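You operate a simulated robot arm through the tools that you are given. There is no shell and no other tool.

You are at the controls of a simulated robot arm. One attempt, no reset.

JOB
Polish the green glass and screw it down in the sight box.
Fine: yellow rag back; lay the glass in the seat, then grey thumbscrew and white bolt both tight. What is to be rubbed or washed off counts as gone when no trace of it is left.

It is judged by the outcome, as a careful person would: the job done as asked, and still so three seconds after it is handed in. It fails if anything else is knocked over, pushed out of place, dropped, spilled or broken.

ROBOT AND FRAMES
A 5-joint arm with a two-finger parallel gripper, fixed in place. Base frame: the origin is on the floor under the middle of its stand, x ahead of it, y to its left, z up; the work surface is at about z = 840. Units: mm, rad, N and s.
It reaches about 1134 mm from its shoulder. Its first joint turns from -2.601 to 2.601 rad. Payload 1.57 kg.
The TCP is the grasp point between the finger pads, 30 mm short of the fingertips. In the tool frame z runs along the fingers and y along their closing line. Largest opening 110 mm; finger width 24, thickness 12; the body of the gripper, 48 by 112 mm, starts 78 mm behind the TCP.
Orientation is told as [roll, pitch, yaw] about the base's x, y, z axes, in that order, counted from this pose: with the fingers straight down and closing along the base's y, the tool's x points along the base's -x, its y along +y and its z along -z.

CONTROLS
- The arm moves only by the tool drive_tool. Its argument "increments" is a list of rows, each an object (a shift or turn left out is 0, a gripper value left out holds the last) with "delta_pos": the shift along the tool's x, y, z in mm, a list of three; "rotation": the turn, a rotation vector about the tool's x, y, z in rad, a list of three. In form: [{"delta_pos": [dx, dy, dz], "rotation": [ax, ay, az]}, ...]. A call has 1 to 20 rows; each row is the pose to reach, as a shift and turn from the pose commanded when the call began, along the tool's axes at that moment. "gripper" is the opening, from 0 (shut) to 1 (fully open), set as the call begins (left out, the last holds). A row lasts 0.2 s, in which the tool goes at most 50 mm and 0.15 rad; a call with a longer step from one row to the next is refused whole, and so is a gripper value outside its range. A pose out of reach is approached as far as the arm can. The call stops where the force on the tool passes 60 N (or 10 N more than at its start, if that is more) or the arm is blocked; 0.2 s more then pass. The fingers move at their own pace (about 153 mm/s each) and stop on an object; they squeeze with about 29 N. The grip force told is the motor's: it shows also when the fingers shut on nothing. Time passes only in rows, and 0.2 s behind the last, so rows that repeat a pose let the fingers close. The reply holds the time, the measured pose of the TCP, the force on the tool along the base axes, the opening and the grip force, in the units named above and with some noise, with the torque about the TCP (base axes, N m) and any sound that the robot's microphone picked up, and new pictures: "show" is both (left out), scene, wrist or none.
- Cameras (640 x 400 px; columns grow to the right, rows downward): "scene" is fixed at [401.5, 650.3, 1432.4]; the picture's right is [-0.98, -0.19, 0.00], its down [-0.08, 0.40, -0.91] and it looks along [0.17, -0.90, -0.41] (base axes); focal length 369 px, centre (320, 200). "wrist" rides on the gripper at [70, 16, -141] in the tool frame; the picture's right is [-0.23, 0.97, 0.00], its down [-0.86, -0.20, -0.48] and it looks along [-0.47, -0.11, 0.88] (tool axes); focal length 222 px, centre (320, 200).
- lift_body(by): slides the trunk up (or, below 0, down) by that many mm; the arm rides with it, the base frame stays. It gives what a move gives, with no picture.
- point_at(camera, pixels): for up to 12 pixels [column, row] of the newest picture of that camera ("zoom" is the newest enlarged one), the place [x, y, z] in the base frame of the surface seen there, good to about 2 mm. It takes no simulated time.
- inspect(camera, box): a new picture of the part [left, top, right, bottom] of that camera's present view, enlarged. It takes no simulated time.
- job_done(): hands the job in; it is judged then, once.

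Open the gripper and draw the arm clear of the work before you hand the job in, unless the task says otherwise.

The tools are called after "Call:" as name(argument=value, ...) on one line, values as JSON. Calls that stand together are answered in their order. drive_tool: Moves the arm, as the interface text tells. Its arguments: {"type":"object","properties":{"increments":{"type":"array"},"gripper":{"type":"number"},"show":{"type":"string","enum":["both","scene","wrist","none"]}},"required":["increments"]} The other tools are called the same way: lift_body (by) moves the trunk up or down; point_at (camera, pixels) gives the place of the surface under pixels of a picture; inspect (camera, box) takes an enlarged picture of a part of a camera's view; job_done () hands the job in.

At the start:

```text
t: 0.0
position: [280.7, -594.4, 1097.4]
tool_rot: [0.0, -0.002, 0.001]
ft_force: [0.1, 0.0, 0.2]
torque: [0.0, 0.01, -0.02]
width: 109.7
grasp_force: 0.1
trunk travel left (down, up): [-830.0, 140.0]
```

scene: 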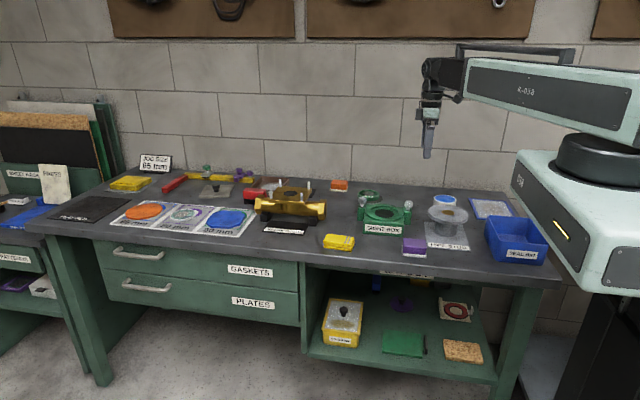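
wrist: 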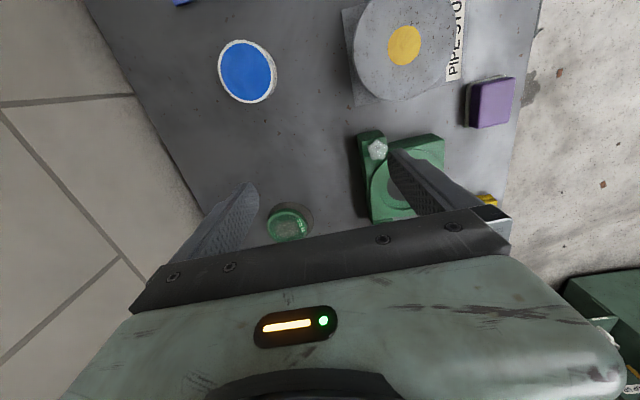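

I start by looking closer at the table: the sight box is around (385,215), the yellow rag around (340,242), and the green glass perhaps near (368,195).

Call:
inspect(camera="scene", box=[320, 170, 480, 270])

Call:
inspect(camera="wrist", box=[200, 100, 520, 300])

Call:
inspect(camera="scene", box=[100, 150, 340, 250])

```text
4.00 times, centred on (400, 220) of scene
```

zoom: 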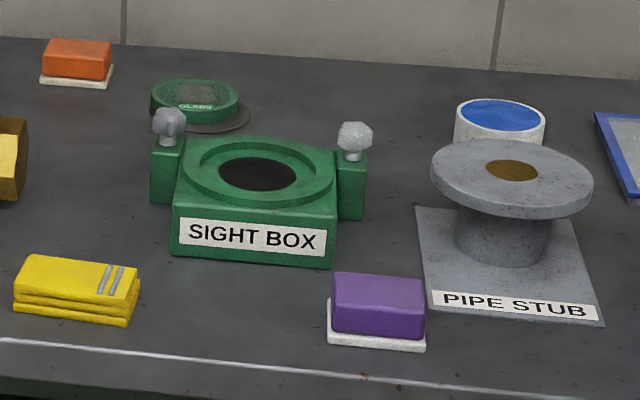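

```text
2.00 times, centred on (360, 200) of wrist
```

zoom: 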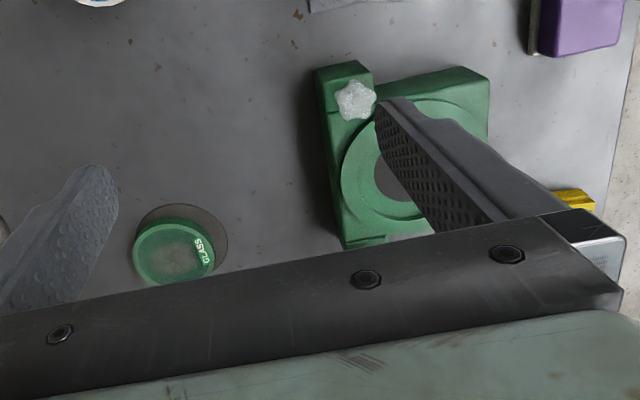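

```text
2.67 times, centred on (220, 200) of scene
```

zoom: 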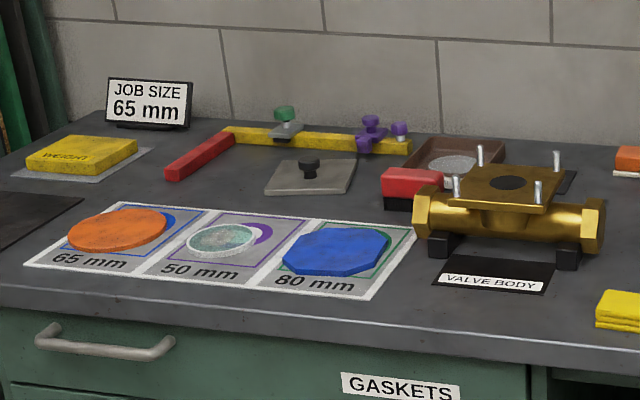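

The zoom shows the glass (green disc marked GLASS on a round pad), the sight box with grey thumbscrew and white bolt, and the folded yellow rag. I now measure these.

Call:
inspect(camera="scene", box=[350, 180, 414, 220])

Call:
point_at(camera="scene", pixels=[[368, 193], [362, 200], [409, 204], [384, 213], [384, 221], [338, 237], [338, 245], [327, 240], [353, 242], [380, 200], [404, 185], [415, 240]])

```text
10.00 times, centred on (382, 200) of scene
```

zoom: 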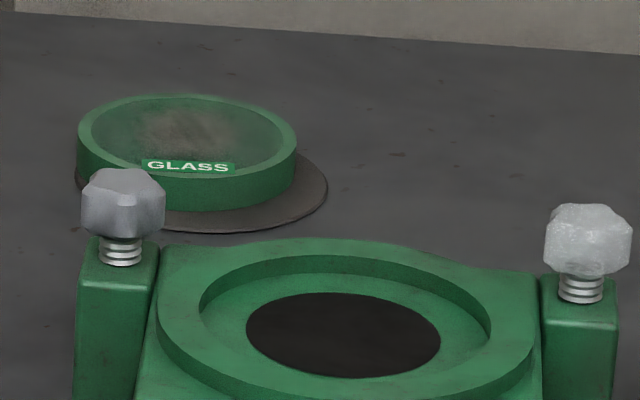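

```text
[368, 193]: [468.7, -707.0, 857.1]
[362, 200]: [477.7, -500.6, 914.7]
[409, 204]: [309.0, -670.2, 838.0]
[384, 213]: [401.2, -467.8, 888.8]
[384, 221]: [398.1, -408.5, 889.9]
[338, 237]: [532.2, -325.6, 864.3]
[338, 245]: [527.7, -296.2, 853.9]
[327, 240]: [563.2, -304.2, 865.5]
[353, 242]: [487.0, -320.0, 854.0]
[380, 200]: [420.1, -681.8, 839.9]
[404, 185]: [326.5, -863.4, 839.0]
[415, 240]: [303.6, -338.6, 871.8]
```

I measure finer from the 10x zoom: the glass rim, pad, screw heads and seat.

Call:
point_at(camera="zoom", pixels=[[85, 135], [290, 140], [187, 97], [187, 182], [187, 135], [187, 195], [310, 190], [120, 180], [120, 205], [120, 252], [125, 238], [588, 215]])

Call:
point_at(camera="zoom", pixels=[[588, 250], [580, 292], [590, 300], [345, 260], [345, 245], [345, 285], [345, 330], [345, 390], [172, 310], [525, 310], [215, 310], [480, 310]])

```text
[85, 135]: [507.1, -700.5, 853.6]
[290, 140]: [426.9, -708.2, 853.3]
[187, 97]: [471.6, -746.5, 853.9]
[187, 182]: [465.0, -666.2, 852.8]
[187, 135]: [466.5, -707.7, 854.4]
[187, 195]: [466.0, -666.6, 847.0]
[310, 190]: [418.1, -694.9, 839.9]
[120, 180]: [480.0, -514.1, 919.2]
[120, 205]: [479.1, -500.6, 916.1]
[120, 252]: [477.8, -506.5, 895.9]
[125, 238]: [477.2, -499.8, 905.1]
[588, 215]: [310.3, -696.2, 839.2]
```

```text
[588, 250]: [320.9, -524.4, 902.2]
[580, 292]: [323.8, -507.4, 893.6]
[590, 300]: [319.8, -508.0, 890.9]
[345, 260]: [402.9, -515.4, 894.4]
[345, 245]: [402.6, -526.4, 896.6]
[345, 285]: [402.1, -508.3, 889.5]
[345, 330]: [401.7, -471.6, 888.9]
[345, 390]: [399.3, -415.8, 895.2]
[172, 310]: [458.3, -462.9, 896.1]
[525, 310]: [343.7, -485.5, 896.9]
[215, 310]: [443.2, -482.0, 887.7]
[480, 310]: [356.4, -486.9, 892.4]
```

Glass is centred near (467,-707), top z≈854; seat near (401,-473), z≈889; rag near (525,-310), z≈865. I move high across to get a wrist view of the rag and sight box.

Call:
drive_tool(increments=[{"delta_pos": [-25, 24, 0]}, {"delta_pos": [-50, 48, 0]}, {"delta_pos": [-75, 72, 0]}, {"delta_pos": [-100, 96, 0]}, {"delta_pos": [-125, 120, 0]}, {"delta_pos": [-150, 144, 0]}, {"delta_pos": [-175, 168, 0]}, {"delta_pos": [-200, 192, 0]}, {"delta_pos": [-225, 216, 0]}, {"delta_pos": [-250, 240, 0]}, {"delta_pos": [-275, 262, 0]}, {"delta_pos": [-300, 284, 0]}, {"delta_pos": [-300, 284, 0]}], gripper=1)

```text
t: 2.8
position: [581.8, -308.0, 1097.3]
tool_rot: [-0.001, 0.001, -0.001]
ft_force: [0.5, -0.7, 0.8]
torque: [-0.01, -0.03, 0.0]
width: 109.9
grasp_force: 0.0
trunk travel left (down, up): [-830.0, 140.0]
```

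scene: 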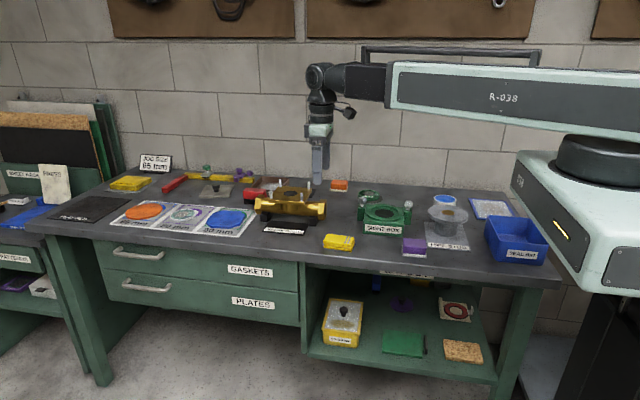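
wrist: 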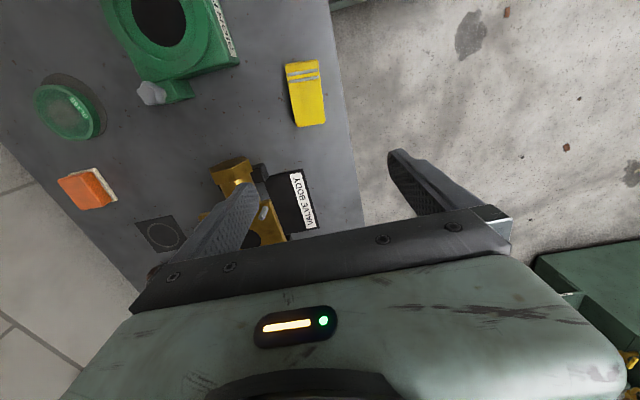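

The rag is in view at wrist (305,92). I measure its corners and take closer looks.

Call:
point_at(camera="wrist", pixels=[[305, 92], [287, 64], [317, 62], [298, 124], [325, 121], [292, 95], [318, 92], [304, 75], [310, 110], [335, 92], [280, 92]])

Call:
inspect(camera="wrist", box=[20, 0, 340, 200])

```text
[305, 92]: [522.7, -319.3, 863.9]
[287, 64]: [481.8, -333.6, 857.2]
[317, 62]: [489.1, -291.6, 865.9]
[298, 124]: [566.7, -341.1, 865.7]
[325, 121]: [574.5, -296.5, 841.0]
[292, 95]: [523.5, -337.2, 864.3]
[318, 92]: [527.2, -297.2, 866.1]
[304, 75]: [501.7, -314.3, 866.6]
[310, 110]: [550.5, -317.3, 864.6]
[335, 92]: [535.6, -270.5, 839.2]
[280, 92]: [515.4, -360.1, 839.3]
```

```text
2.00 times, centred on (180, 100) of wrist
```

zoom: 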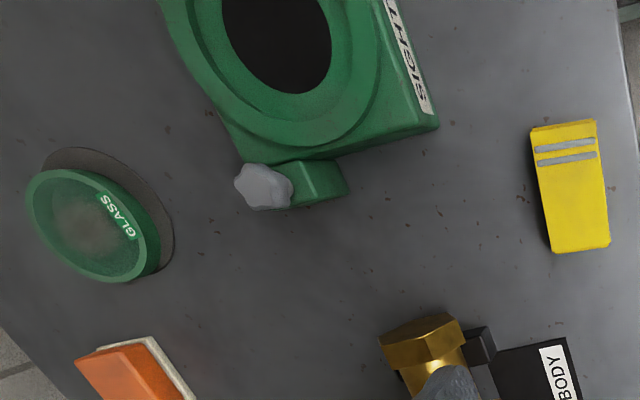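

The rag spans x≈484–570, y≈-341…-294 with a slight yaw of about -0.07, top z≈866. I move above its centre (525,-317), turn slightly, and descend to z≈920.

Call:
drive_tool(increments=[{"delta_pos": [30, -5, 20], "rotation": [0, 0, 0.035]}, {"delta_pos": [57, -9, 40], "rotation": [0, 0, 0.07]}, {"delta_pos": [57, -9, 80], "rotation": [0, 0, 0.07]}, {"delta_pos": [57, -9, 120], "rotation": [0, 0, 0.07]}, {"delta_pos": [57, -9, 150], "rotation": [0, 0, 0.07]}, {"delta_pos": [57, -9, 177], "rotation": [0, 0, 0.07]}, {"delta_pos": [57, -9, 177], "rotation": [0, 0, 0.07]}], gripper=1)

```text
t: 4.4
position: [520.1, -323.5, 1097.3]
tool_rot: [0.0, -0.002, -0.071]
ft_force: [-0.3, -0.5, -1.2]
torque: [0.0, 0.0, 0.03]
width: 110.1
grasp_force: 0.1
out of reach, approached as far as the arm can: row 1, 2, 3, 4, 5, 6, 7
trunk travel left (down, up): [-830.0, 140.0]
```

scene: 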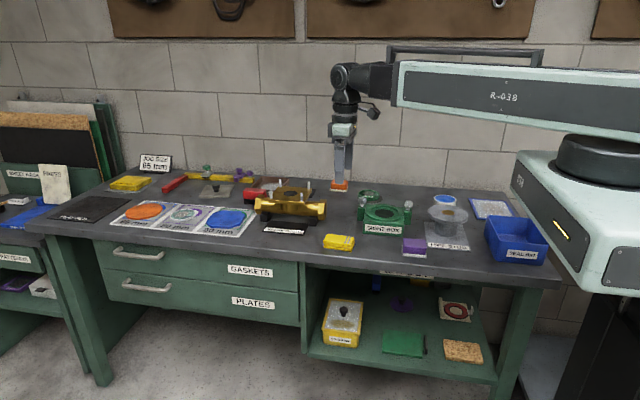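
wrist: 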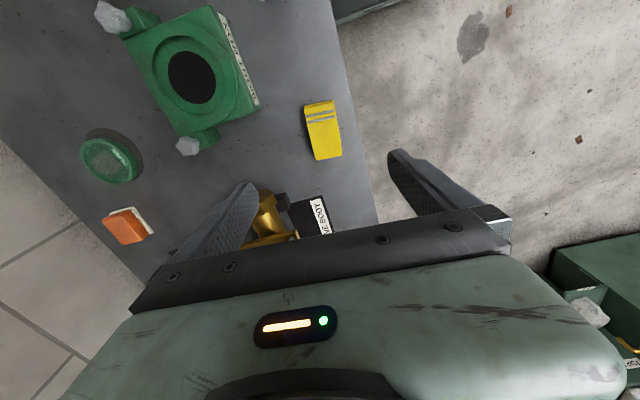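

The z did not change: rows were "out of reach", so this arm seems to move in a horizontal plane and height comes from the trunk. I correct the lateral position by a small flat move to check.

Call:
drive_tool(increments=[{"delta_pos": [0, 0, 0]}, {"delta_pos": [0, 0, 0]}], show="none")

```text
t: 5.0
position: [519.7, -322.4, 1097.6]
tool_rot: [0.001, 0.001, -0.07]
ft_force: [-0.2, -0.1, 0.8]
torque: [0.01, -0.03, -0.03]
width: 110.2
grasp_force: 0.1
trunk travel left (down, up): [-830.0, 140.0]
```

The commanded pose is now where the arm is. I shift to the rag centre (525,-317) and then lower the trunk in part.

Call:
drive_tool(increments=[{"delta_pos": [-4.9, 5.6, 0]}, {"delta_pos": [-4.9, 5.6, 0]}], show="none")

Call:
lift_body(by=-150)

Call:
drive_tool(increments=[{"delta_pos": [0, 0, 0]}], show="both")

```text
t: 5.6
position: [528.4, -318.5, 1097.3]
tool_rot: [0.001, 0.0, -0.068]
ft_force: [0.9, 0.5, -0.1]
torque: [0.0, 0.0, 0.0]
width: 110.3
grasp_force: 0.0
trunk travel left (down, up): [-830.0, 140.0]
```

```text
t: 7.3
position: [528.3, -317.8, 946.3]
tool_rot: [0.001, 0.0, -0.069]
ft_force: [-0.2, -0.2, -0.7]
torque: [0.0, -0.01, 0.02]
width: 110.2
grasp_force: 0.1
trunk travel left (down, up): [-680.0, 290.0]
```

```text
t: 7.8
position: [526.5, -316.6, 946.8]
tool_rot: [0.0, -0.001, -0.07]
ft_force: [-0.3, 0.7, 0.7]
torque: [0.03, 0.01, -0.01]
width: 110.1
grasp_force: 0.1
trunk travel left (down, up): [-680.0, 290.0]
```

scene: 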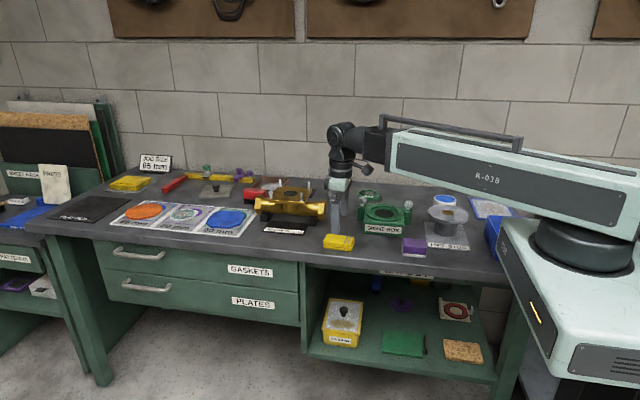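
wrist: 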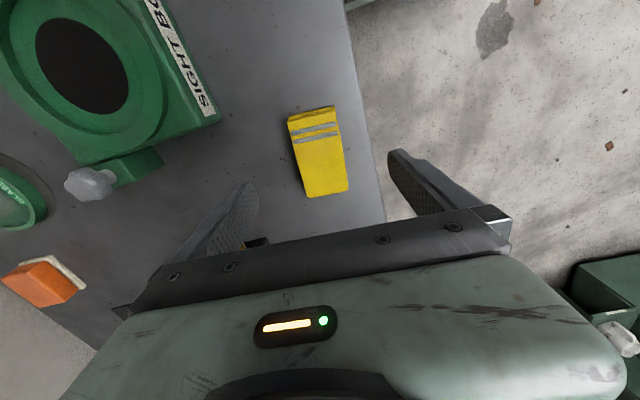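

The rag is now at wrist (317,150), between the fingers. I re-measure its edges to centre the grip.

Call:
point_at(camera="wrist", pixels=[[317, 150], [290, 122], [336, 117], [305, 193], [345, 188], [299, 160], [340, 155], [315, 112], [323, 190], [349, 190]])

Call:
inspect(camera="wrist", box=[240, 90, 400, 190])

```text
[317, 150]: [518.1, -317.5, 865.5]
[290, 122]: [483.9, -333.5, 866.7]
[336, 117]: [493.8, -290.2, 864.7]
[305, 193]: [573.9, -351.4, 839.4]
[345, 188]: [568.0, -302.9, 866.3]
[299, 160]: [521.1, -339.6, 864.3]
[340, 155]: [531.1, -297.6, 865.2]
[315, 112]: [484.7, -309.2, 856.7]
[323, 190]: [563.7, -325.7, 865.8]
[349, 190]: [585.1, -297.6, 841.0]
```

```text
4.00 times, centred on (320, 140) of wrist
```

zoom: 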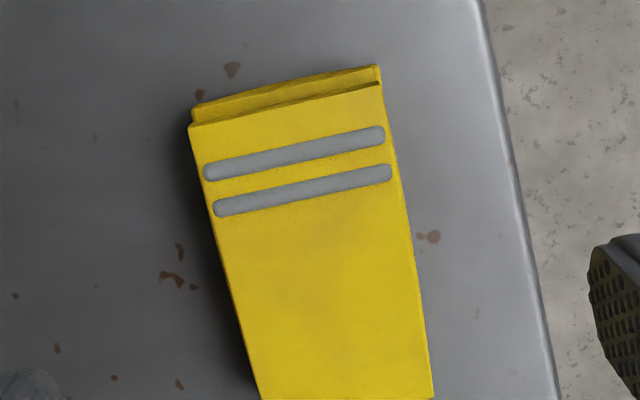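

The rag's yaw is nearer -0.165 and its centre (526,-318). I turn the tool a little more, lower to z≈880 and then close.

Call:
drive_tool(increments=[{"delta_pos": [0.5, -1.4, 0], "rotation": [0, 0, 0.095]}, {"delta_pos": [0.5, -1.4, 0], "rotation": [0, 0, 0.095]}], show="none")

Call:
lift_body(by=-66)

Call:
drive_tool(increments=[{"delta_pos": [0, 0, 0]}], show="both")

```text
t: 8.3
position: [526.2, -320.1, 947.1]
tool_rot: [0.001, 0.0, -0.164]
ft_force: [-0.6, -0.8, -0.3]
torque: [-0.01, -0.01, 0.03]
width: 109.9
grasp_force: 0.1
trunk travel left (down, up): [-680.0, 290.0]
```

```text
t: 9.4
position: [527.6, -320.1, 881.7]
tool_rot: [0.001, -0.001, -0.165]
ft_force: [0.3, 0.9, 0.1]
torque: [-0.01, 0.0, -0.01]
width: 109.9
grasp_force: 0.0
trunk travel left (down, up): [-614.0, 356.0]
```

```text
t: 9.8
position: [528.2, -319.5, 880.6]
tool_rot: [0.002, 0.0, -0.164]
ft_force: [-0.8, 0.0, 0.2]
torque: [0.01, 0.02, 0.0]
width: 110.1
grasp_force: 0.2
trunk travel left (down, up): [-614.0, 356.0]
```

scene: 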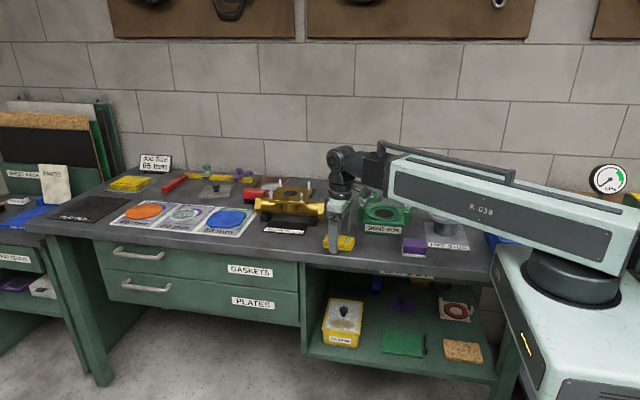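
wrist: 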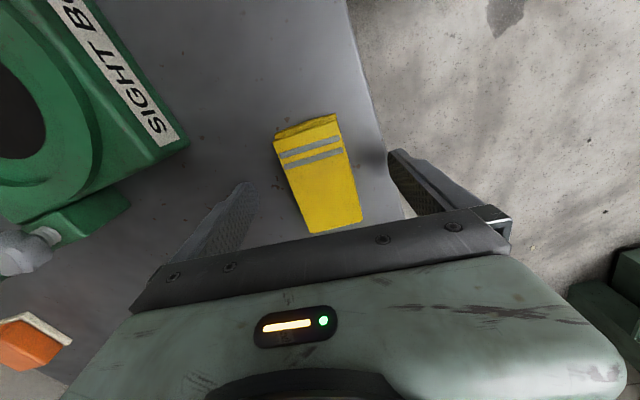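

The rag lies between the fingers at TCP z≈881. I close the gripper and hold.

Call:
drive_tool(increments=[{"delta_pos": [1, 1, 0]}, {"delta_pos": [1, 1, 0]}, {"delta_pos": [1, 1, 0]}, {"delta_pos": [1, 1, 0]}, {"delta_pos": [1, 1, 0]}], gripper=0)

```text
t: 11.0
position: [526.2, -318.1, 882.6]
tool_rot: [0.0, 0.001, -0.166]
ft_force: [-0.4, 0.9, -0.1]
torque: [0.04, 0.01, 0.01]
width: 50.3
grasp_force: 28.7
trunk travel left (down, up): [-614.0, 356.0]
```

scene: 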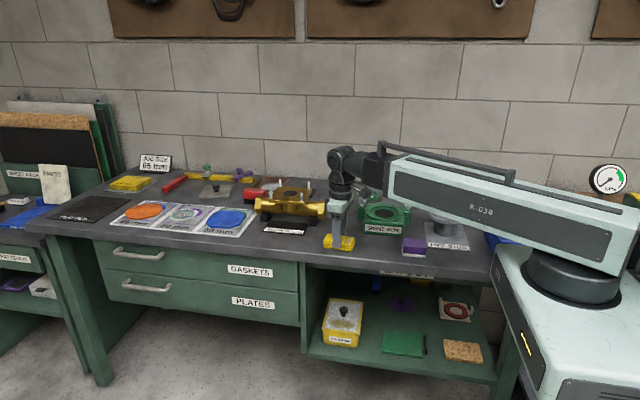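
wrist: 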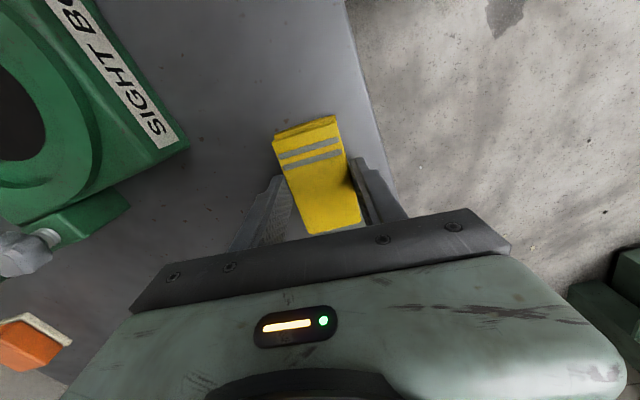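

The rag is gripped (width 50, force 28.7 N). I lift the trunk 130 mm, then carry the rag across high above the sight box to near the glass.

Call:
lift_body(by=130)

Call:
drive_tool(increments=[{"delta_pos": [-8, -36.4, 0]}, {"delta_pos": [-16, -72.8, 0]}, {"delta_pos": [-24, -109.2, 0]}, {"delta_pos": [-32, -145.6, 0]}, {"delta_pos": [-40, -182, 0]}, {"delta_pos": [-48, -218.4, 0]}, {"delta_pos": [-56, -254.8, 0]}, {"delta_pos": [-64, -291.2, 0]}, {"delta_pos": [-72, -327.6, 0]}, {"delta_pos": [-80, -364, 0]}, {"delta_pos": [-80, -364, 0]}], show="both")

```text
t: 12.6
position: [526.1, -317.2, 1010.2]
tool_rot: [0.0, 0.001, -0.163]
ft_force: [0.5, 0.1, 0.2]
torque: [0.0, -0.02, 0.0]
width: 49.5
grasp_force: 29.2
trunk travel left (down, up): [-744.0, 226.0]
```

```text
t: 15.0
position: [545.8, -692.0, 1011.4]
tool_rot: [0.0, 0.002, -0.164]
ft_force: [0.6, -0.1, -1.4]
torque: [-0.02, 0.0, 0.03]
width: 48.9
grasp_force: 29.1
trunk travel left (down, up): [-744.0, 226.0]
```

scene: 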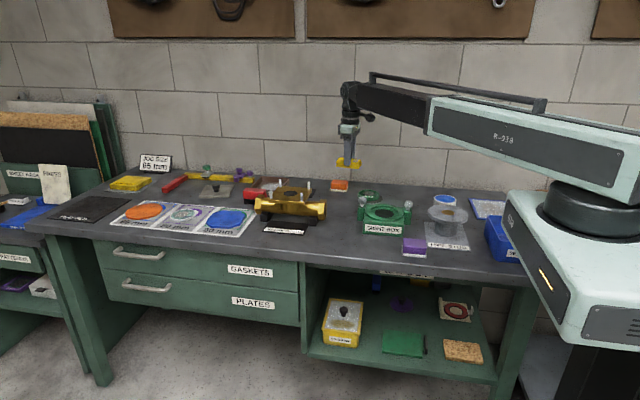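
wrist: 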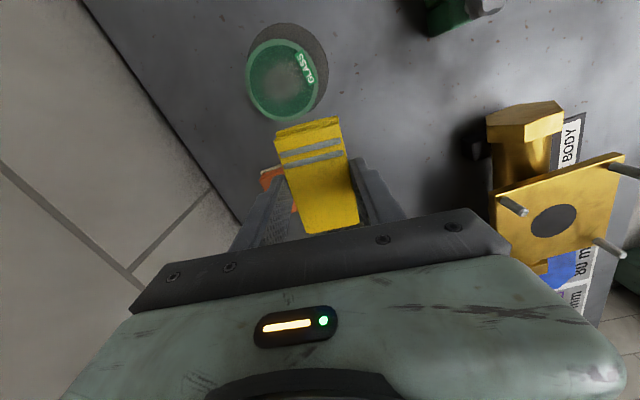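

The rag is held well and the glass shows at wrist (283,80). I take a close view of it and measure.

Call:
inspect(camera="wrist", box=[220, 20, 348, 100])

Call:
point_at(camera="wrist", pixels=[[283, 80], [270, 75], [295, 90], [248, 78], [318, 85], [280, 41], [285, 119], [255, 100], [310, 55], [324, 70], [275, 60], [290, 105]])

```text
5.00 times, centred on (284, 60) of wrist
```

zoom: 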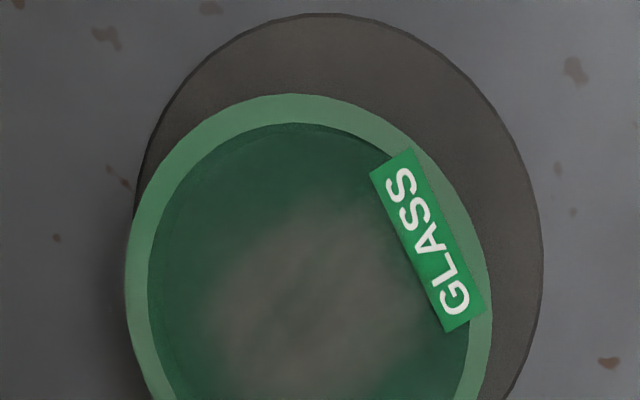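

```text
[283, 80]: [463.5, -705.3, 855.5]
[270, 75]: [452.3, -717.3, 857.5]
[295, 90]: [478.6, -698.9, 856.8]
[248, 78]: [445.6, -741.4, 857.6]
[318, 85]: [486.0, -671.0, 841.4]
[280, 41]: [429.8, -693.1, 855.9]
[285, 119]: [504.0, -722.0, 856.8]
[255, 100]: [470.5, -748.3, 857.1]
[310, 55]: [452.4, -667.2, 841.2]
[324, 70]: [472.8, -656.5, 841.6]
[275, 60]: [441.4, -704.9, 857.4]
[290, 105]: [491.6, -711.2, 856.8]
```

The dirt is a greyish smudge about 45 mm wide in the middle of a flush top (z≈856). I centre the rag over the glass at (467,-707), then lower to about 8 mm above it.

Call:
drive_tool(increments=[{"delta_pos": [37.5, -14, 0]}, {"delta_pos": [75, -27.8, 0]}, {"delta_pos": [75, -27.8, 0]}, {"delta_pos": [75, -27.8, 0]}], show="none")

Call:
lift_body(by=-106)

Call:
inspect(camera="scene", box=[320, 150, 448, 230])

```text
t: 16.0
position: [471.1, -705.7, 1010.7]
tool_rot: [0.0, 0.0, -0.164]
ft_force: [-0.1, 0.5, -0.1]
torque: [-0.04, 0.0, -0.02]
width: 48.7
grasp_force: 29.4
trunk travel left (down, up): [-744.0, 226.0]
```

```text
t: 17.4
position: [470.2, -706.2, 905.3]
tool_rot: [0.0, -0.002, -0.164]
ft_force: [-0.2, 0.1, -0.1]
torque: [0.02, -0.01, 0.0]
width: 49.0
grasp_force: 29.1
trunk travel left (down, up): [-638.0, 332.0]
```

```text
5.00 times, centred on (384, 190) of scene
```

zoom: 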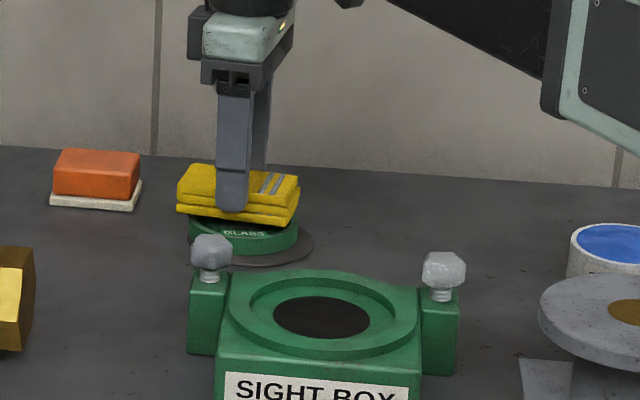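

The rag hovers just above the glass. I lower in small steps until the force reading shows contact.

Call:
lift_body(by=-6)

Call:
lift_body(by=-1.5)

```text
t: 17.9
position: [471.2, -705.4, 899.9]
tool_rot: [0.0, 0.001, -0.163]
ft_force: [0.3, 0.4, -1.3]
torque: [-0.01, -0.01, 0.08]
width: 48.7
grasp_force: 28.6
trunk travel left (down, up): [-632.0, 338.0]
```

```text
t: 18.4
position: [470.7, -706.0, 898.2]
tool_rot: [0.001, 0.0, -0.165]
ft_force: [0.0, 0.4, 0.0]
torque: [0.0, 0.02, 0.01]
width: 48.9
grasp_force: 28.8
trunk travel left (down, up): [-631.0, 339.0]
```

No contact yet at z≈898; I keep lowering by 1 mm steps.

Call:
lift_body(by=-1)

Call:
lift_body(by=-1)

```text
t: 18.9
position: [470.8, -705.0, 897.0]
tool_rot: [-0.001, 0.001, -0.164]
ft_force: [2.2, -1.0, 6.0]
torque: [-0.12, 0.01, 0.08]
width: 48.8
grasp_force: 28.7
trunk travel left (down, up): [-630.0, 340.0]
```

```text
t: 19.4
position: [469.8, -705.4, 896.9]
tool_rot: [-0.002, -0.003, -0.163]
ft_force: [4.0, -5.2, 19.3]
torque: [-0.3, 0.0, 0.1]
width: 48.8
grasp_force: 29.2
trunk travel left (down, up): [-629.0, 341.0]
```

Contact: vertical force is now 19 N. I ease up half a millimetre before stroking.

Call:
lift_body(by=0.5)

```text
t: 19.9
position: [470.1, -706.0, 897.2]
tool_rot: [-0.002, -0.001, -0.164]
ft_force: [1.7, -3.3, 13.9]
torque: [-0.18, -0.06, 0.07]
width: 48.7
grasp_force: 28.9
trunk travel left (down, up): [-629.0, 341.0]
```

Force is about 14 N. I make a first careful back-and-forth of ±12 mm and check whether the glass stays put.

Call:
drive_tool(increments=[{"delta_pos": [4, 0, 0]}, {"delta_pos": [8, 0, 0]}, {"delta_pos": [12, 0, 0]}, {"delta_pos": [6, 0, 0]}, {"delta_pos": [0, 0, 0]}, {"delta_pos": [-6, 0, 0]}, {"delta_pos": [-12, 0, 0]}, {"delta_pos": [-6, 0, 0]}, {"delta_pos": [0, 0, 0]}], show="scene")

Call:
inspect(camera="scene", box=[340, 170, 404, 210])

```text
t: 21.9
position: [472.0, -706.6, 896.6]
tool_rot: [-0.004, -0.001, -0.164]
ft_force: [4.5, 0.5, 11.2]
torque: [-0.07, -0.13, 0.01]
width: 48.9
grasp_force: 28.5
trunk travel left (down, up): [-629.0, 341.0]
```

scene: 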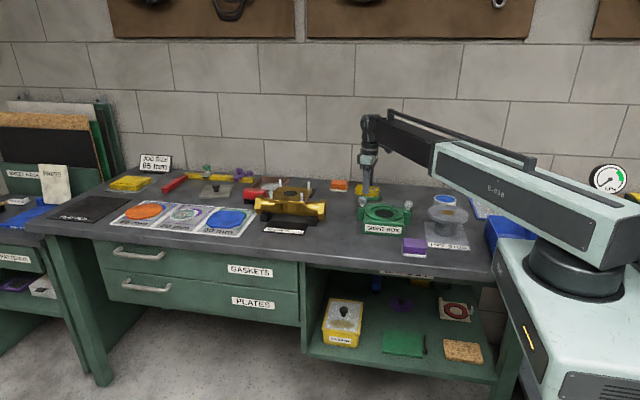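

```text
10.00 times, centred on (372, 190) of scene
```

zoom: 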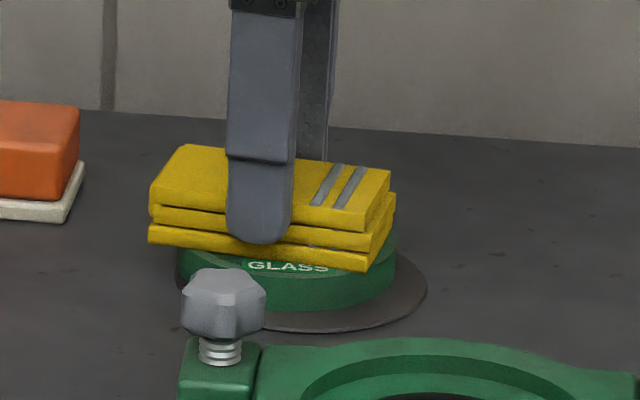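

The glass stayed in place (left edge still at scene column ~358). I now stroke in y and in circles to cover the whole face.

Call:
drive_tool(increments=[{"delta_pos": [0, 6, 0]}, {"delta_pos": [0, 12, 0]}, {"delta_pos": [0, 18, 0]}, {"delta_pos": [0, 10, 0]}, {"delta_pos": [0, 2, 0]}, {"delta_pos": [0, -6, 0]}, {"delta_pos": [0, -14, 0]}, {"delta_pos": [0, -18, 0]}, {"delta_pos": [5, -10, 0]}, {"delta_pos": [8, -2, 0]}, {"delta_pos": [8, 6, 0]}, {"delta_pos": [8, 14, 0]}, {"delta_pos": [2, 16, 0]}, {"delta_pos": [-6, 14, 0]}, {"delta_pos": [-8, 6, 0]}, {"delta_pos": [-8, -2, 0]}, {"delta_pos": [-8, -10, 0]}, {"delta_pos": [-4, -16, 0]}, {"delta_pos": [0, -8, 0]}, {"delta_pos": [0, 0, 0]}], show="none")

Call:
drive_tool(increments=[{"delta_pos": [0, 6, 0]}, {"delta_pos": [0, 12, 0]}, {"delta_pos": [0, 18, 0]}, {"delta_pos": [0, 10, 0]}, {"delta_pos": [0, 2, 0]}, {"delta_pos": [0, -6, 0]}, {"delta_pos": [0, -14, 0]}, {"delta_pos": [0, -18, 0]}, {"delta_pos": [5, -10, 0]}, {"delta_pos": [8, -2, 0]}, {"delta_pos": [8, 6, 0]}, {"delta_pos": [8, 14, 0]}, {"delta_pos": [2, 16, 0]}, {"delta_pos": [-6, 14, 0]}, {"delta_pos": [-8, 6, 0]}, {"delta_pos": [-8, -2, 0]}, {"delta_pos": [-8, -10, 0]}, {"delta_pos": [-4, -16, 0]}, {"delta_pos": [0, -8, 0]}, {"delta_pos": [0, 0, 0]}], show="scene")

Call:
inspect(camera="scene", box=[340, 170, 404, 210])

```text
t: 26.1
position: [468.8, -708.0, 895.8]
tool_rot: [-0.004, 0.0, -0.163]
ft_force: [-0.1, -1.8, 7.6]
torque: [-0.01, 0.05, 0.02]
width: 48.8
grasp_force: 29.3
trunk travel left (down, up): [-629.0, 341.0]
```

```text
t: 30.3
position: [470.3, -704.6, 896.4]
tool_rot: [0.0, -0.001, -0.164]
ft_force: [-0.8, -0.7, 4.0]
torque: [-0.09, 0.03, -0.02]
width: 48.6
grasp_force: 28.8
trunk travel left (down, up): [-629.0, 341.0]
```

scene: 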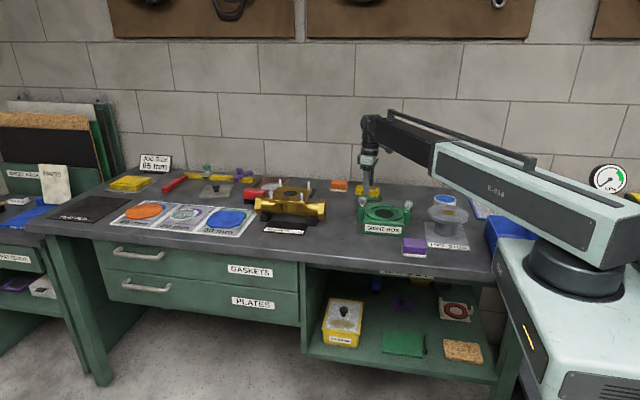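

```text
10.00 times, centred on (372, 190) of scene
```

zoom: 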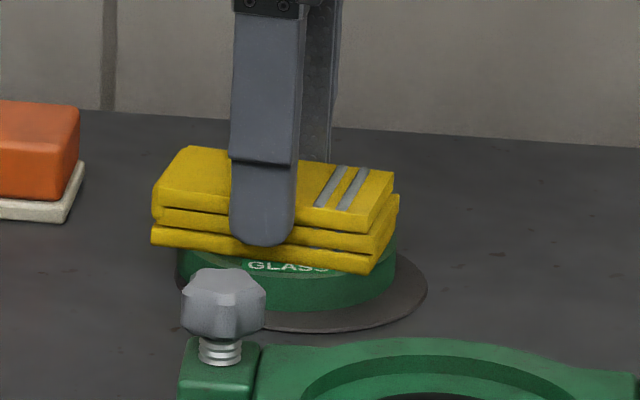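

Force eased to about 4 N, and the glass has not moved. I lift and step aside to check for remaining smudge.

Call:
lift_body(by=80)

Call:
drive_tool(increments=[{"delta_pos": [-37.5, 14, 0]}, {"delta_pos": [-75, 28, 0]}, {"delta_pos": [-75, 28, 0]}], show="both")

Call:
inspect(camera="wrist", box=[220, 10, 380, 110])

Call:
inspect(camera="scene", box=[340, 170, 404, 210])

```text
t: 31.5
position: [471.1, -705.4, 976.2]
tool_rot: [-0.001, 0.002, -0.164]
ft_force: [-0.4, -0.4, -0.3]
torque: [-0.03, 0.02, 0.03]
width: 48.5
grasp_force: 29.2
trunk travel left (down, up): [-709.0, 261.0]
```

```text
t: 32.3
position: [551.1, -689.0, 975.8]
tool_rot: [0.0, 0.0, -0.165]
ft_force: [-0.8, -0.3, -0.7]
torque: [-0.01, 0.04, -0.03]
width: 48.6
grasp_force: 28.9
trunk travel left (down, up): [-709.0, 261.0]
```

scene: 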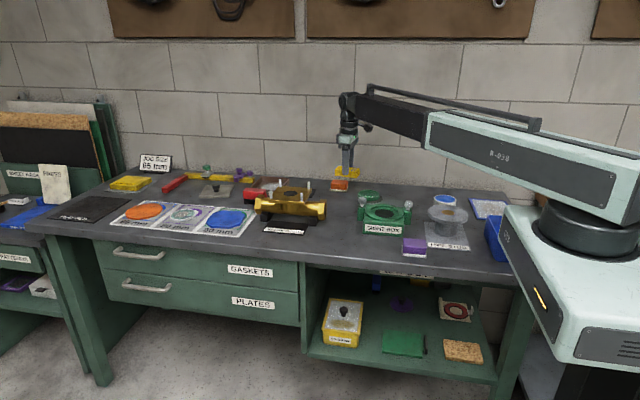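
wrist: 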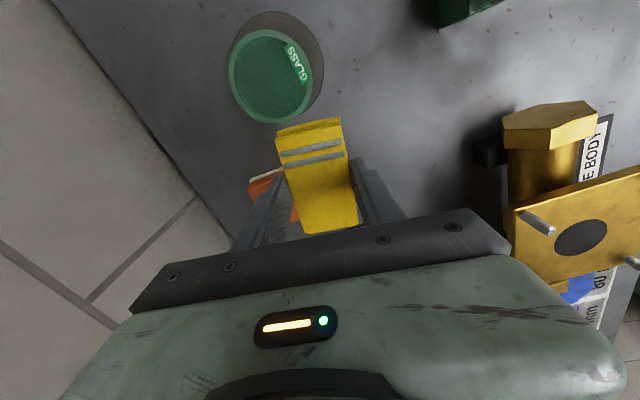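

```text
4.00 times, centred on (300, 60) of wrist
```

zoom: 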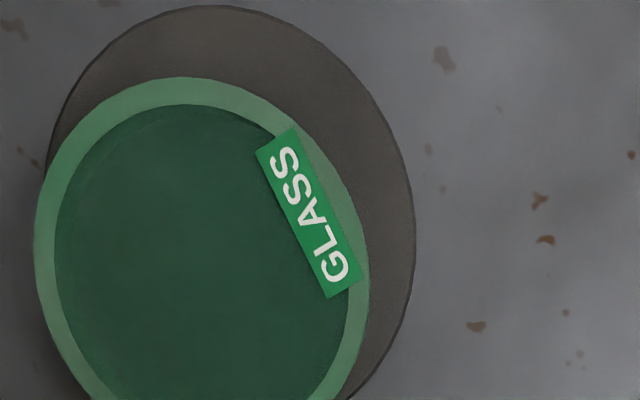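

```text
10.00 times, centred on (372, 190) of scene
```

zoom: 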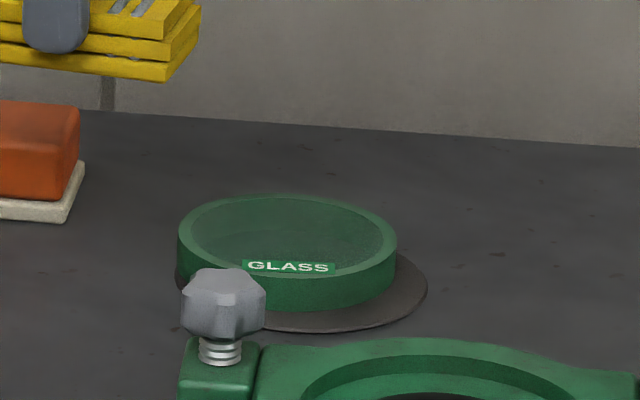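

The smudge appears gone. I check the remaining lower part of the face closely for any faint trace.

Call:
inspect(camera="wrist", box=[222, 55, 334, 125])

Call:
inspect(camera="scene", box=[354, 185, 386, 205])

```text
5.71 times, centred on (278, 90) of wrist
```

zoom: 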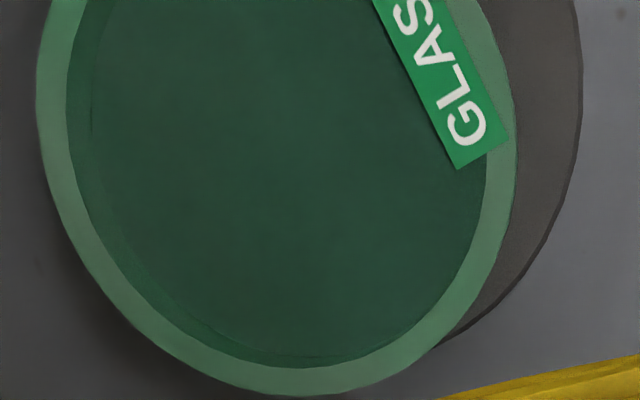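

```text
16.00 times, centred on (370, 195) of scene
```

zoom: 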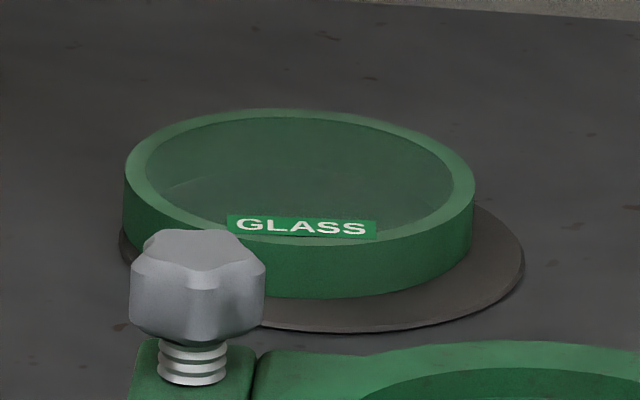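

It looks clean, but I give it one more light pass to be sure no trace is left.

Call:
drive_tool(increments=[{"delta_pos": [38.5, -14, 0]}, {"delta_pos": [78, -28, 0]}, {"delta_pos": [78, -28, 0]}, {"delta_pos": [78, -28, 0]}], show="none")

Call:
lift_body(by=-77)

Call:
lift_body(by=-3)

```text
t: 33.3
position: [466.5, -702.8, 976.1]
tool_rot: [0.0, 0.001, -0.165]
ft_force: [0.0, -0.9, -0.4]
torque: [0.02, 0.04, 0.01]
width: 48.6
grasp_force: 28.8
out of reach, approached as far as the arm can: row 1
trunk travel left (down, up): [-709.0, 261.0]
```

```text
t: 34.5
position: [465.8, -702.8, 899.8]
tool_rot: [0.0, -0.001, -0.166]
ft_force: [0.2, -0.5, -0.1]
torque: [-0.01, 0.01, 0.01]
width: 48.5
grasp_force: 28.9
trunk travel left (down, up): [-632.0, 338.0]
```

```text
t: 35.0
position: [466.8, -703.1, 896.0]
tool_rot: [0.0, -0.001, -0.164]
ft_force: [-0.2, -0.6, 3.8]
torque: [0.0, -0.01, 0.0]
width: 48.8
grasp_force: 29.1
trunk travel left (down, up): [-629.0, 341.0]
```

Contact at about 4 N; I press half a millimetre more and repeat the strokes.

Call:
lift_body(by=-0.5)

Call:
drive_tool(increments=[{"delta_pos": [0, 4, 0]}, {"delta_pos": [0, 8, 0]}, {"delta_pos": [0, 13, 0]}, {"delta_pos": [0, 6, 0]}, {"delta_pos": [0, -2, 0]}, {"delta_pos": [0, -10, 0]}, {"delta_pos": [0, -18, 0]}, {"delta_pos": [0, -22, 0]}, {"delta_pos": [6, -14, 0]}, {"delta_pos": [10, -6, 0]}, {"delta_pos": [10, 2, 0]}, {"delta_pos": [10, 10, 0]}, {"delta_pos": [2, 13, 0]}, {"delta_pos": [-6, 12, 0]}, {"delta_pos": [-10, 4, 0]}, {"delta_pos": [-10, -4, 0]}, {"delta_pos": [-10, -12, 0]}, {"delta_pos": [-4, -18, 0]}, {"delta_pos": [0, -8, 0]}, {"delta_pos": [0, 0, 0]}], show="none")

Call:
lift_body(by=80)

Call:
drive_tool(increments=[{"delta_pos": [-37.5, 14, 0]}, {"delta_pos": [-80, 28, 0]}, {"delta_pos": [-80, 28, 0]}], show="both")

Call:
inspect(camera="wrist", box=[222, 30, 350, 110])

Call:
inspect(camera="scene", box=[354, 185, 386, 205])

```text
t: 35.5
position: [466.7, -702.1, 896.8]
tool_rot: [-0.002, 0.001, -0.164]
ft_force: [1.5, -2.2, 10.2]
torque: [-0.1, 0.03, 0.05]
width: 48.9
grasp_force: 29.6
trunk travel left (down, up): [-629.0, 341.0]
```

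```text
t: 39.7
position: [465.9, -702.9, 896.3]
tool_rot: [-0.003, 0.0, -0.163]
ft_force: [-1.4, -2.5, 7.0]
torque: [-0.06, 0.14, 0.02]
width: 48.8
grasp_force: 28.7
trunk travel left (down, up): [-629.0, 341.0]
```

```text
t: 40.8
position: [466.8, -702.2, 975.1]
tool_rot: [-0.001, -0.001, -0.165]
ft_force: [-0.3, -0.8, -1.3]
torque: [0.01, -0.03, 0.03]
width: 48.6
grasp_force: 28.7
trunk travel left (down, up): [-709.0, 261.0]
```

```text
t: 41.6
position: [549.9, -688.9, 974.9]
tool_rot: [0.001, 0.001, -0.163]
ft_force: [-0.1, 0.0, -0.3]
torque: [0.01, 0.04, 0.0]
width: 48.8
grasp_force: 28.6
trunk travel left (down, up): [-709.0, 261.0]
```

scene: 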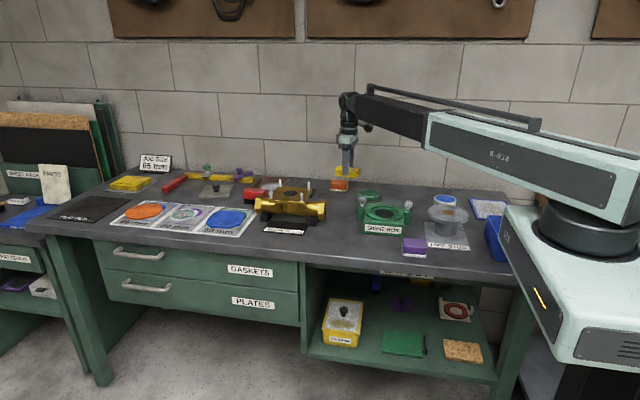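
wrist: 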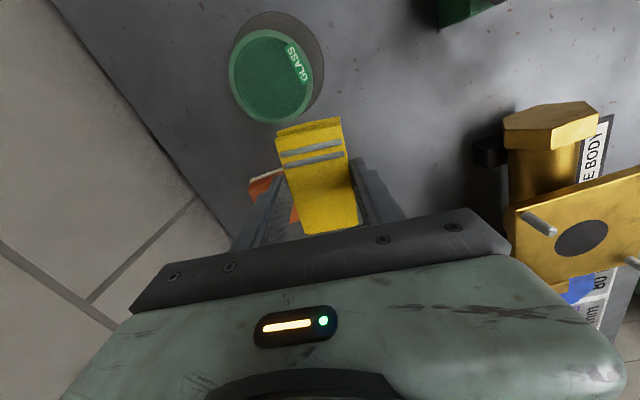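

```text
5.00 times, centred on (286, 70) of wrist
```

zoom: 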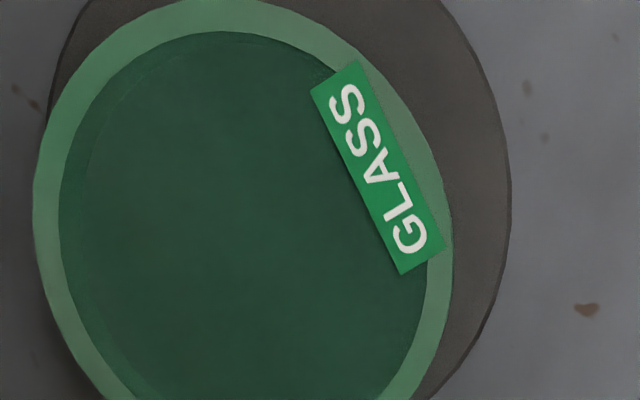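

```text
16.00 times, centred on (370, 195) of scene
```

zoom: 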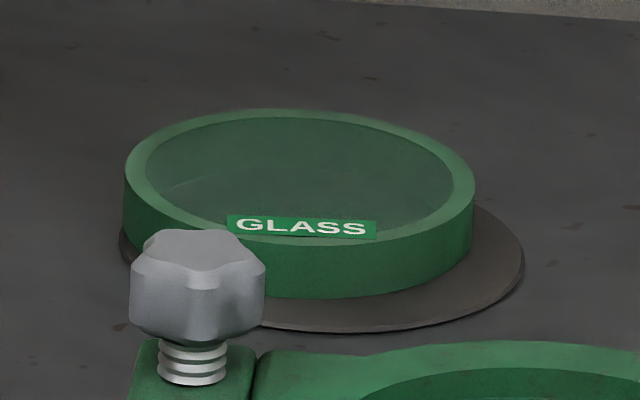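

Both views show the face clean and unchanged. I raise and carry the rag back over its original place (526,-318).

Call:
lift_body(by=35)

Call:
drive_tool(increments=[{"delta_pos": [8.4, 36.2, 0]}, {"delta_pos": [16.8, 72.4, 0]}, {"delta_pos": [25.2, 108.6, 0]}, {"delta_pos": [33.6, 144.8, 0]}, {"delta_pos": [42, 181, 0]}, {"delta_pos": [50.3, 217.2, 0]}, {"delta_pos": [58.7, 253.4, 0]}, {"delta_pos": [67.1, 289.6, 0]}, {"delta_pos": [75.5, 325.8, 0]}, {"delta_pos": [83.9, 362, 0]}, {"delta_pos": [83.9, 362, 0]}, {"delta_pos": [83.9, 362, 0]}], show="both")

```text
t: 42.4
position: [550.9, -688.0, 1011.1]
tool_rot: [0.0, -0.001, -0.163]
ft_force: [0.4, -0.4, 0.9]
torque: [-0.02, 0.0, 0.03]
width: 48.7
grasp_force: 28.9
trunk travel left (down, up): [-744.0, 226.0]
```

```text
t: 45.0
position: [528.1, -314.8, 1010.6]
tool_rot: [-0.001, 0.0, -0.161]
ft_force: [0.1, 0.5, 0.6]
torque: [-0.03, 0.03, -0.01]
width: 48.9
grasp_force: 28.8
trunk travel left (down, up): [-744.0, 226.0]
```

scene: 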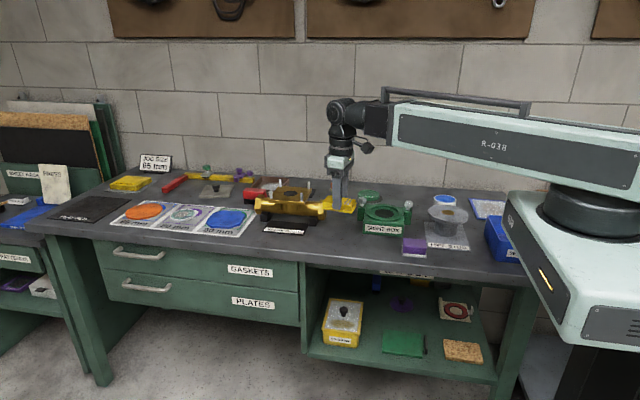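
wrist: 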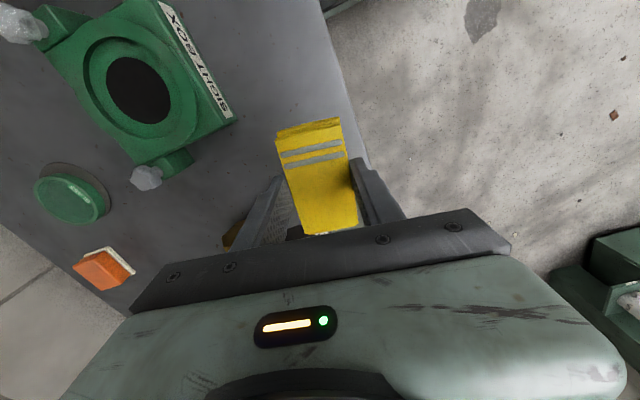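

I correct by about (-2,-3) mm, then lower towards the table.

Call:
drive_tool(increments=[{"delta_pos": [1.3, -3.4, 0]}, {"delta_pos": [1.3, -3.4, 0]}, {"delta_pos": [1.3, -3.4, 0]}], show="none")

Call:
lift_body(by=-124)

Call:
inspect(camera="scene", box=[310, 220, 374, 260])

```text
t: 45.8
position: [524.8, -319.0, 1009.6]
tool_rot: [-0.001, 0.0, -0.164]
ft_force: [-0.3, -0.2, -0.2]
torque: [0.0, 0.04, 0.03]
width: 48.5
grasp_force: 29.3
trunk travel left (down, up): [-744.0, 226.0]
```

```text
t: 47.4
position: [524.5, -320.3, 886.6]
tool_rot: [0.0, 0.0, -0.164]
ft_force: [-0.2, -0.9, -0.7]
torque: [0.01, -0.03, 0.02]
width: 48.9
grasp_force: 29.2
trunk travel left (down, up): [-620.0, 350.0]
```

```text
10.00 times, centred on (342, 240) of scene
```

zoom: 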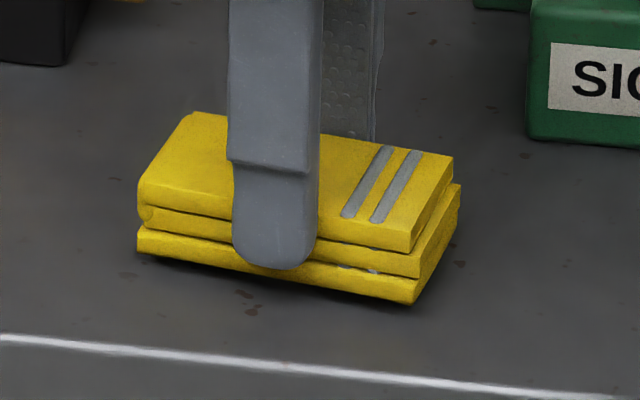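

The rag hovers a few mm above its old spot. I nudge it by (+1.5,+2) and lower till contact.

Call:
drive_tool(increments=[{"delta_pos": [-1.1, 2, 0]}, {"delta_pos": [-1.1, 2, 0]}, {"delta_pos": [-1.1, 2, 0]}], show="none")

Call:
lift_body(by=-5)

Call:
lift_body(by=-1)

```text
t: 48.2
position: [525.8, -316.6, 886.9]
tool_rot: [-0.001, 0.001, -0.166]
ft_force: [-0.7, -0.3, 0.2]
torque: [0.03, 0.0, 0.01]
width: 48.8
grasp_force: 29.2
trunk travel left (down, up): [-620.0, 350.0]
```

```text
t: 48.7
position: [527.6, -318.1, 882.0]
tool_rot: [0.0, 0.0, -0.164]
ft_force: [-0.2, -0.3, -0.4]
torque: [0.02, 0.01, 0.03]
width: 48.6
grasp_force: 28.8
trunk travel left (down, up): [-615.0, 355.0]
```

```text
t: 49.2
position: [525.5, -318.0, 880.8]
tool_rot: [-0.001, 0.0, -0.163]
ft_force: [0.0, -0.5, -0.8]
torque: [0.03, 0.0, 0.0]
width: 48.7
grasp_force: 28.8
trunk travel left (down, up): [-614.0, 356.0]
```

No contact force yet; I lower 1 mm at a time.

Call:
lift_body(by=-1)

Call:
lift_body(by=-1)

```text
t: 49.7
position: [527.3, -316.6, 880.8]
tool_rot: [-0.001, -0.001, -0.164]
ft_force: [2.2, -1.5, 10.7]
torque: [-0.02, -0.09, 0.03]
width: 49.0
grasp_force: 29.0
trunk travel left (down, up): [-613.0, 357.0]
```

```text
t: 50.2
position: [525.0, -316.5, 879.8]
tool_rot: [-0.003, 0.0, -0.164]
ft_force: [7.0, -5.0, 30.8]
torque: [-0.09, -0.07, 0.0]
width: 48.5
grasp_force: 29.0
trunk travel left (down, up): [-612.0, 358.0]
```

Contact is firm (31 N). I ease up 1.5 mm and open the gripper.

Call:
lift_body(by=1.2)

Call:
drive_tool(increments=[{"delta_pos": [0, 0, 0]}, {"delta_pos": [0, 0, 0]}, {"delta_pos": [0, 0, 0]}, {"delta_pos": [0, 0, 0]}], gripper=1, show="both")

```text
t: 50.7
position: [526.0, -316.7, 881.4]
tool_rot: [-0.001, 0.001, -0.164]
ft_force: [1.1, -2.1, 11.4]
torque: [-0.09, -0.24, 0.0]
width: 48.7
grasp_force: 28.8
trunk travel left (down, up): [-613.0, 357.0]
```

```text
t: 51.7
position: [525.9, -316.4, 879.1]
tool_rot: [-0.002, 0.0, -0.163]
ft_force: [0.6, 0.0, -1.2]
torque: [-0.02, 0.0, -0.03]
width: 110.2
grasp_force: 0.0
trunk travel left (down, up): [-613.0, 357.0]
```

scene: 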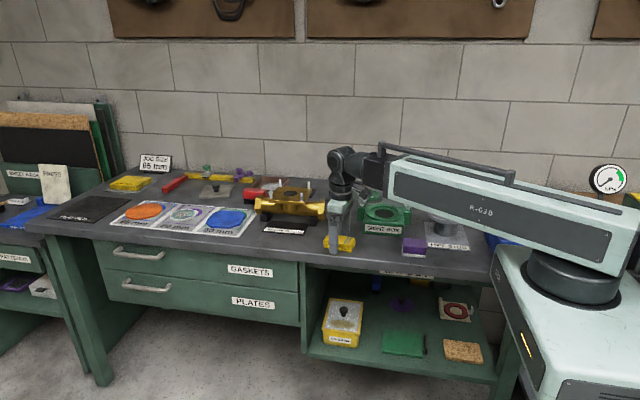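
wrist: 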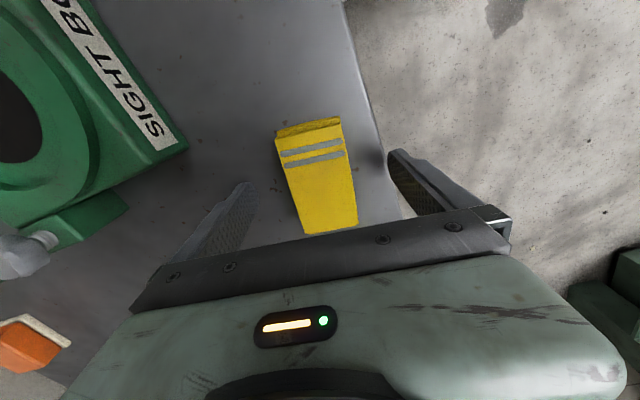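

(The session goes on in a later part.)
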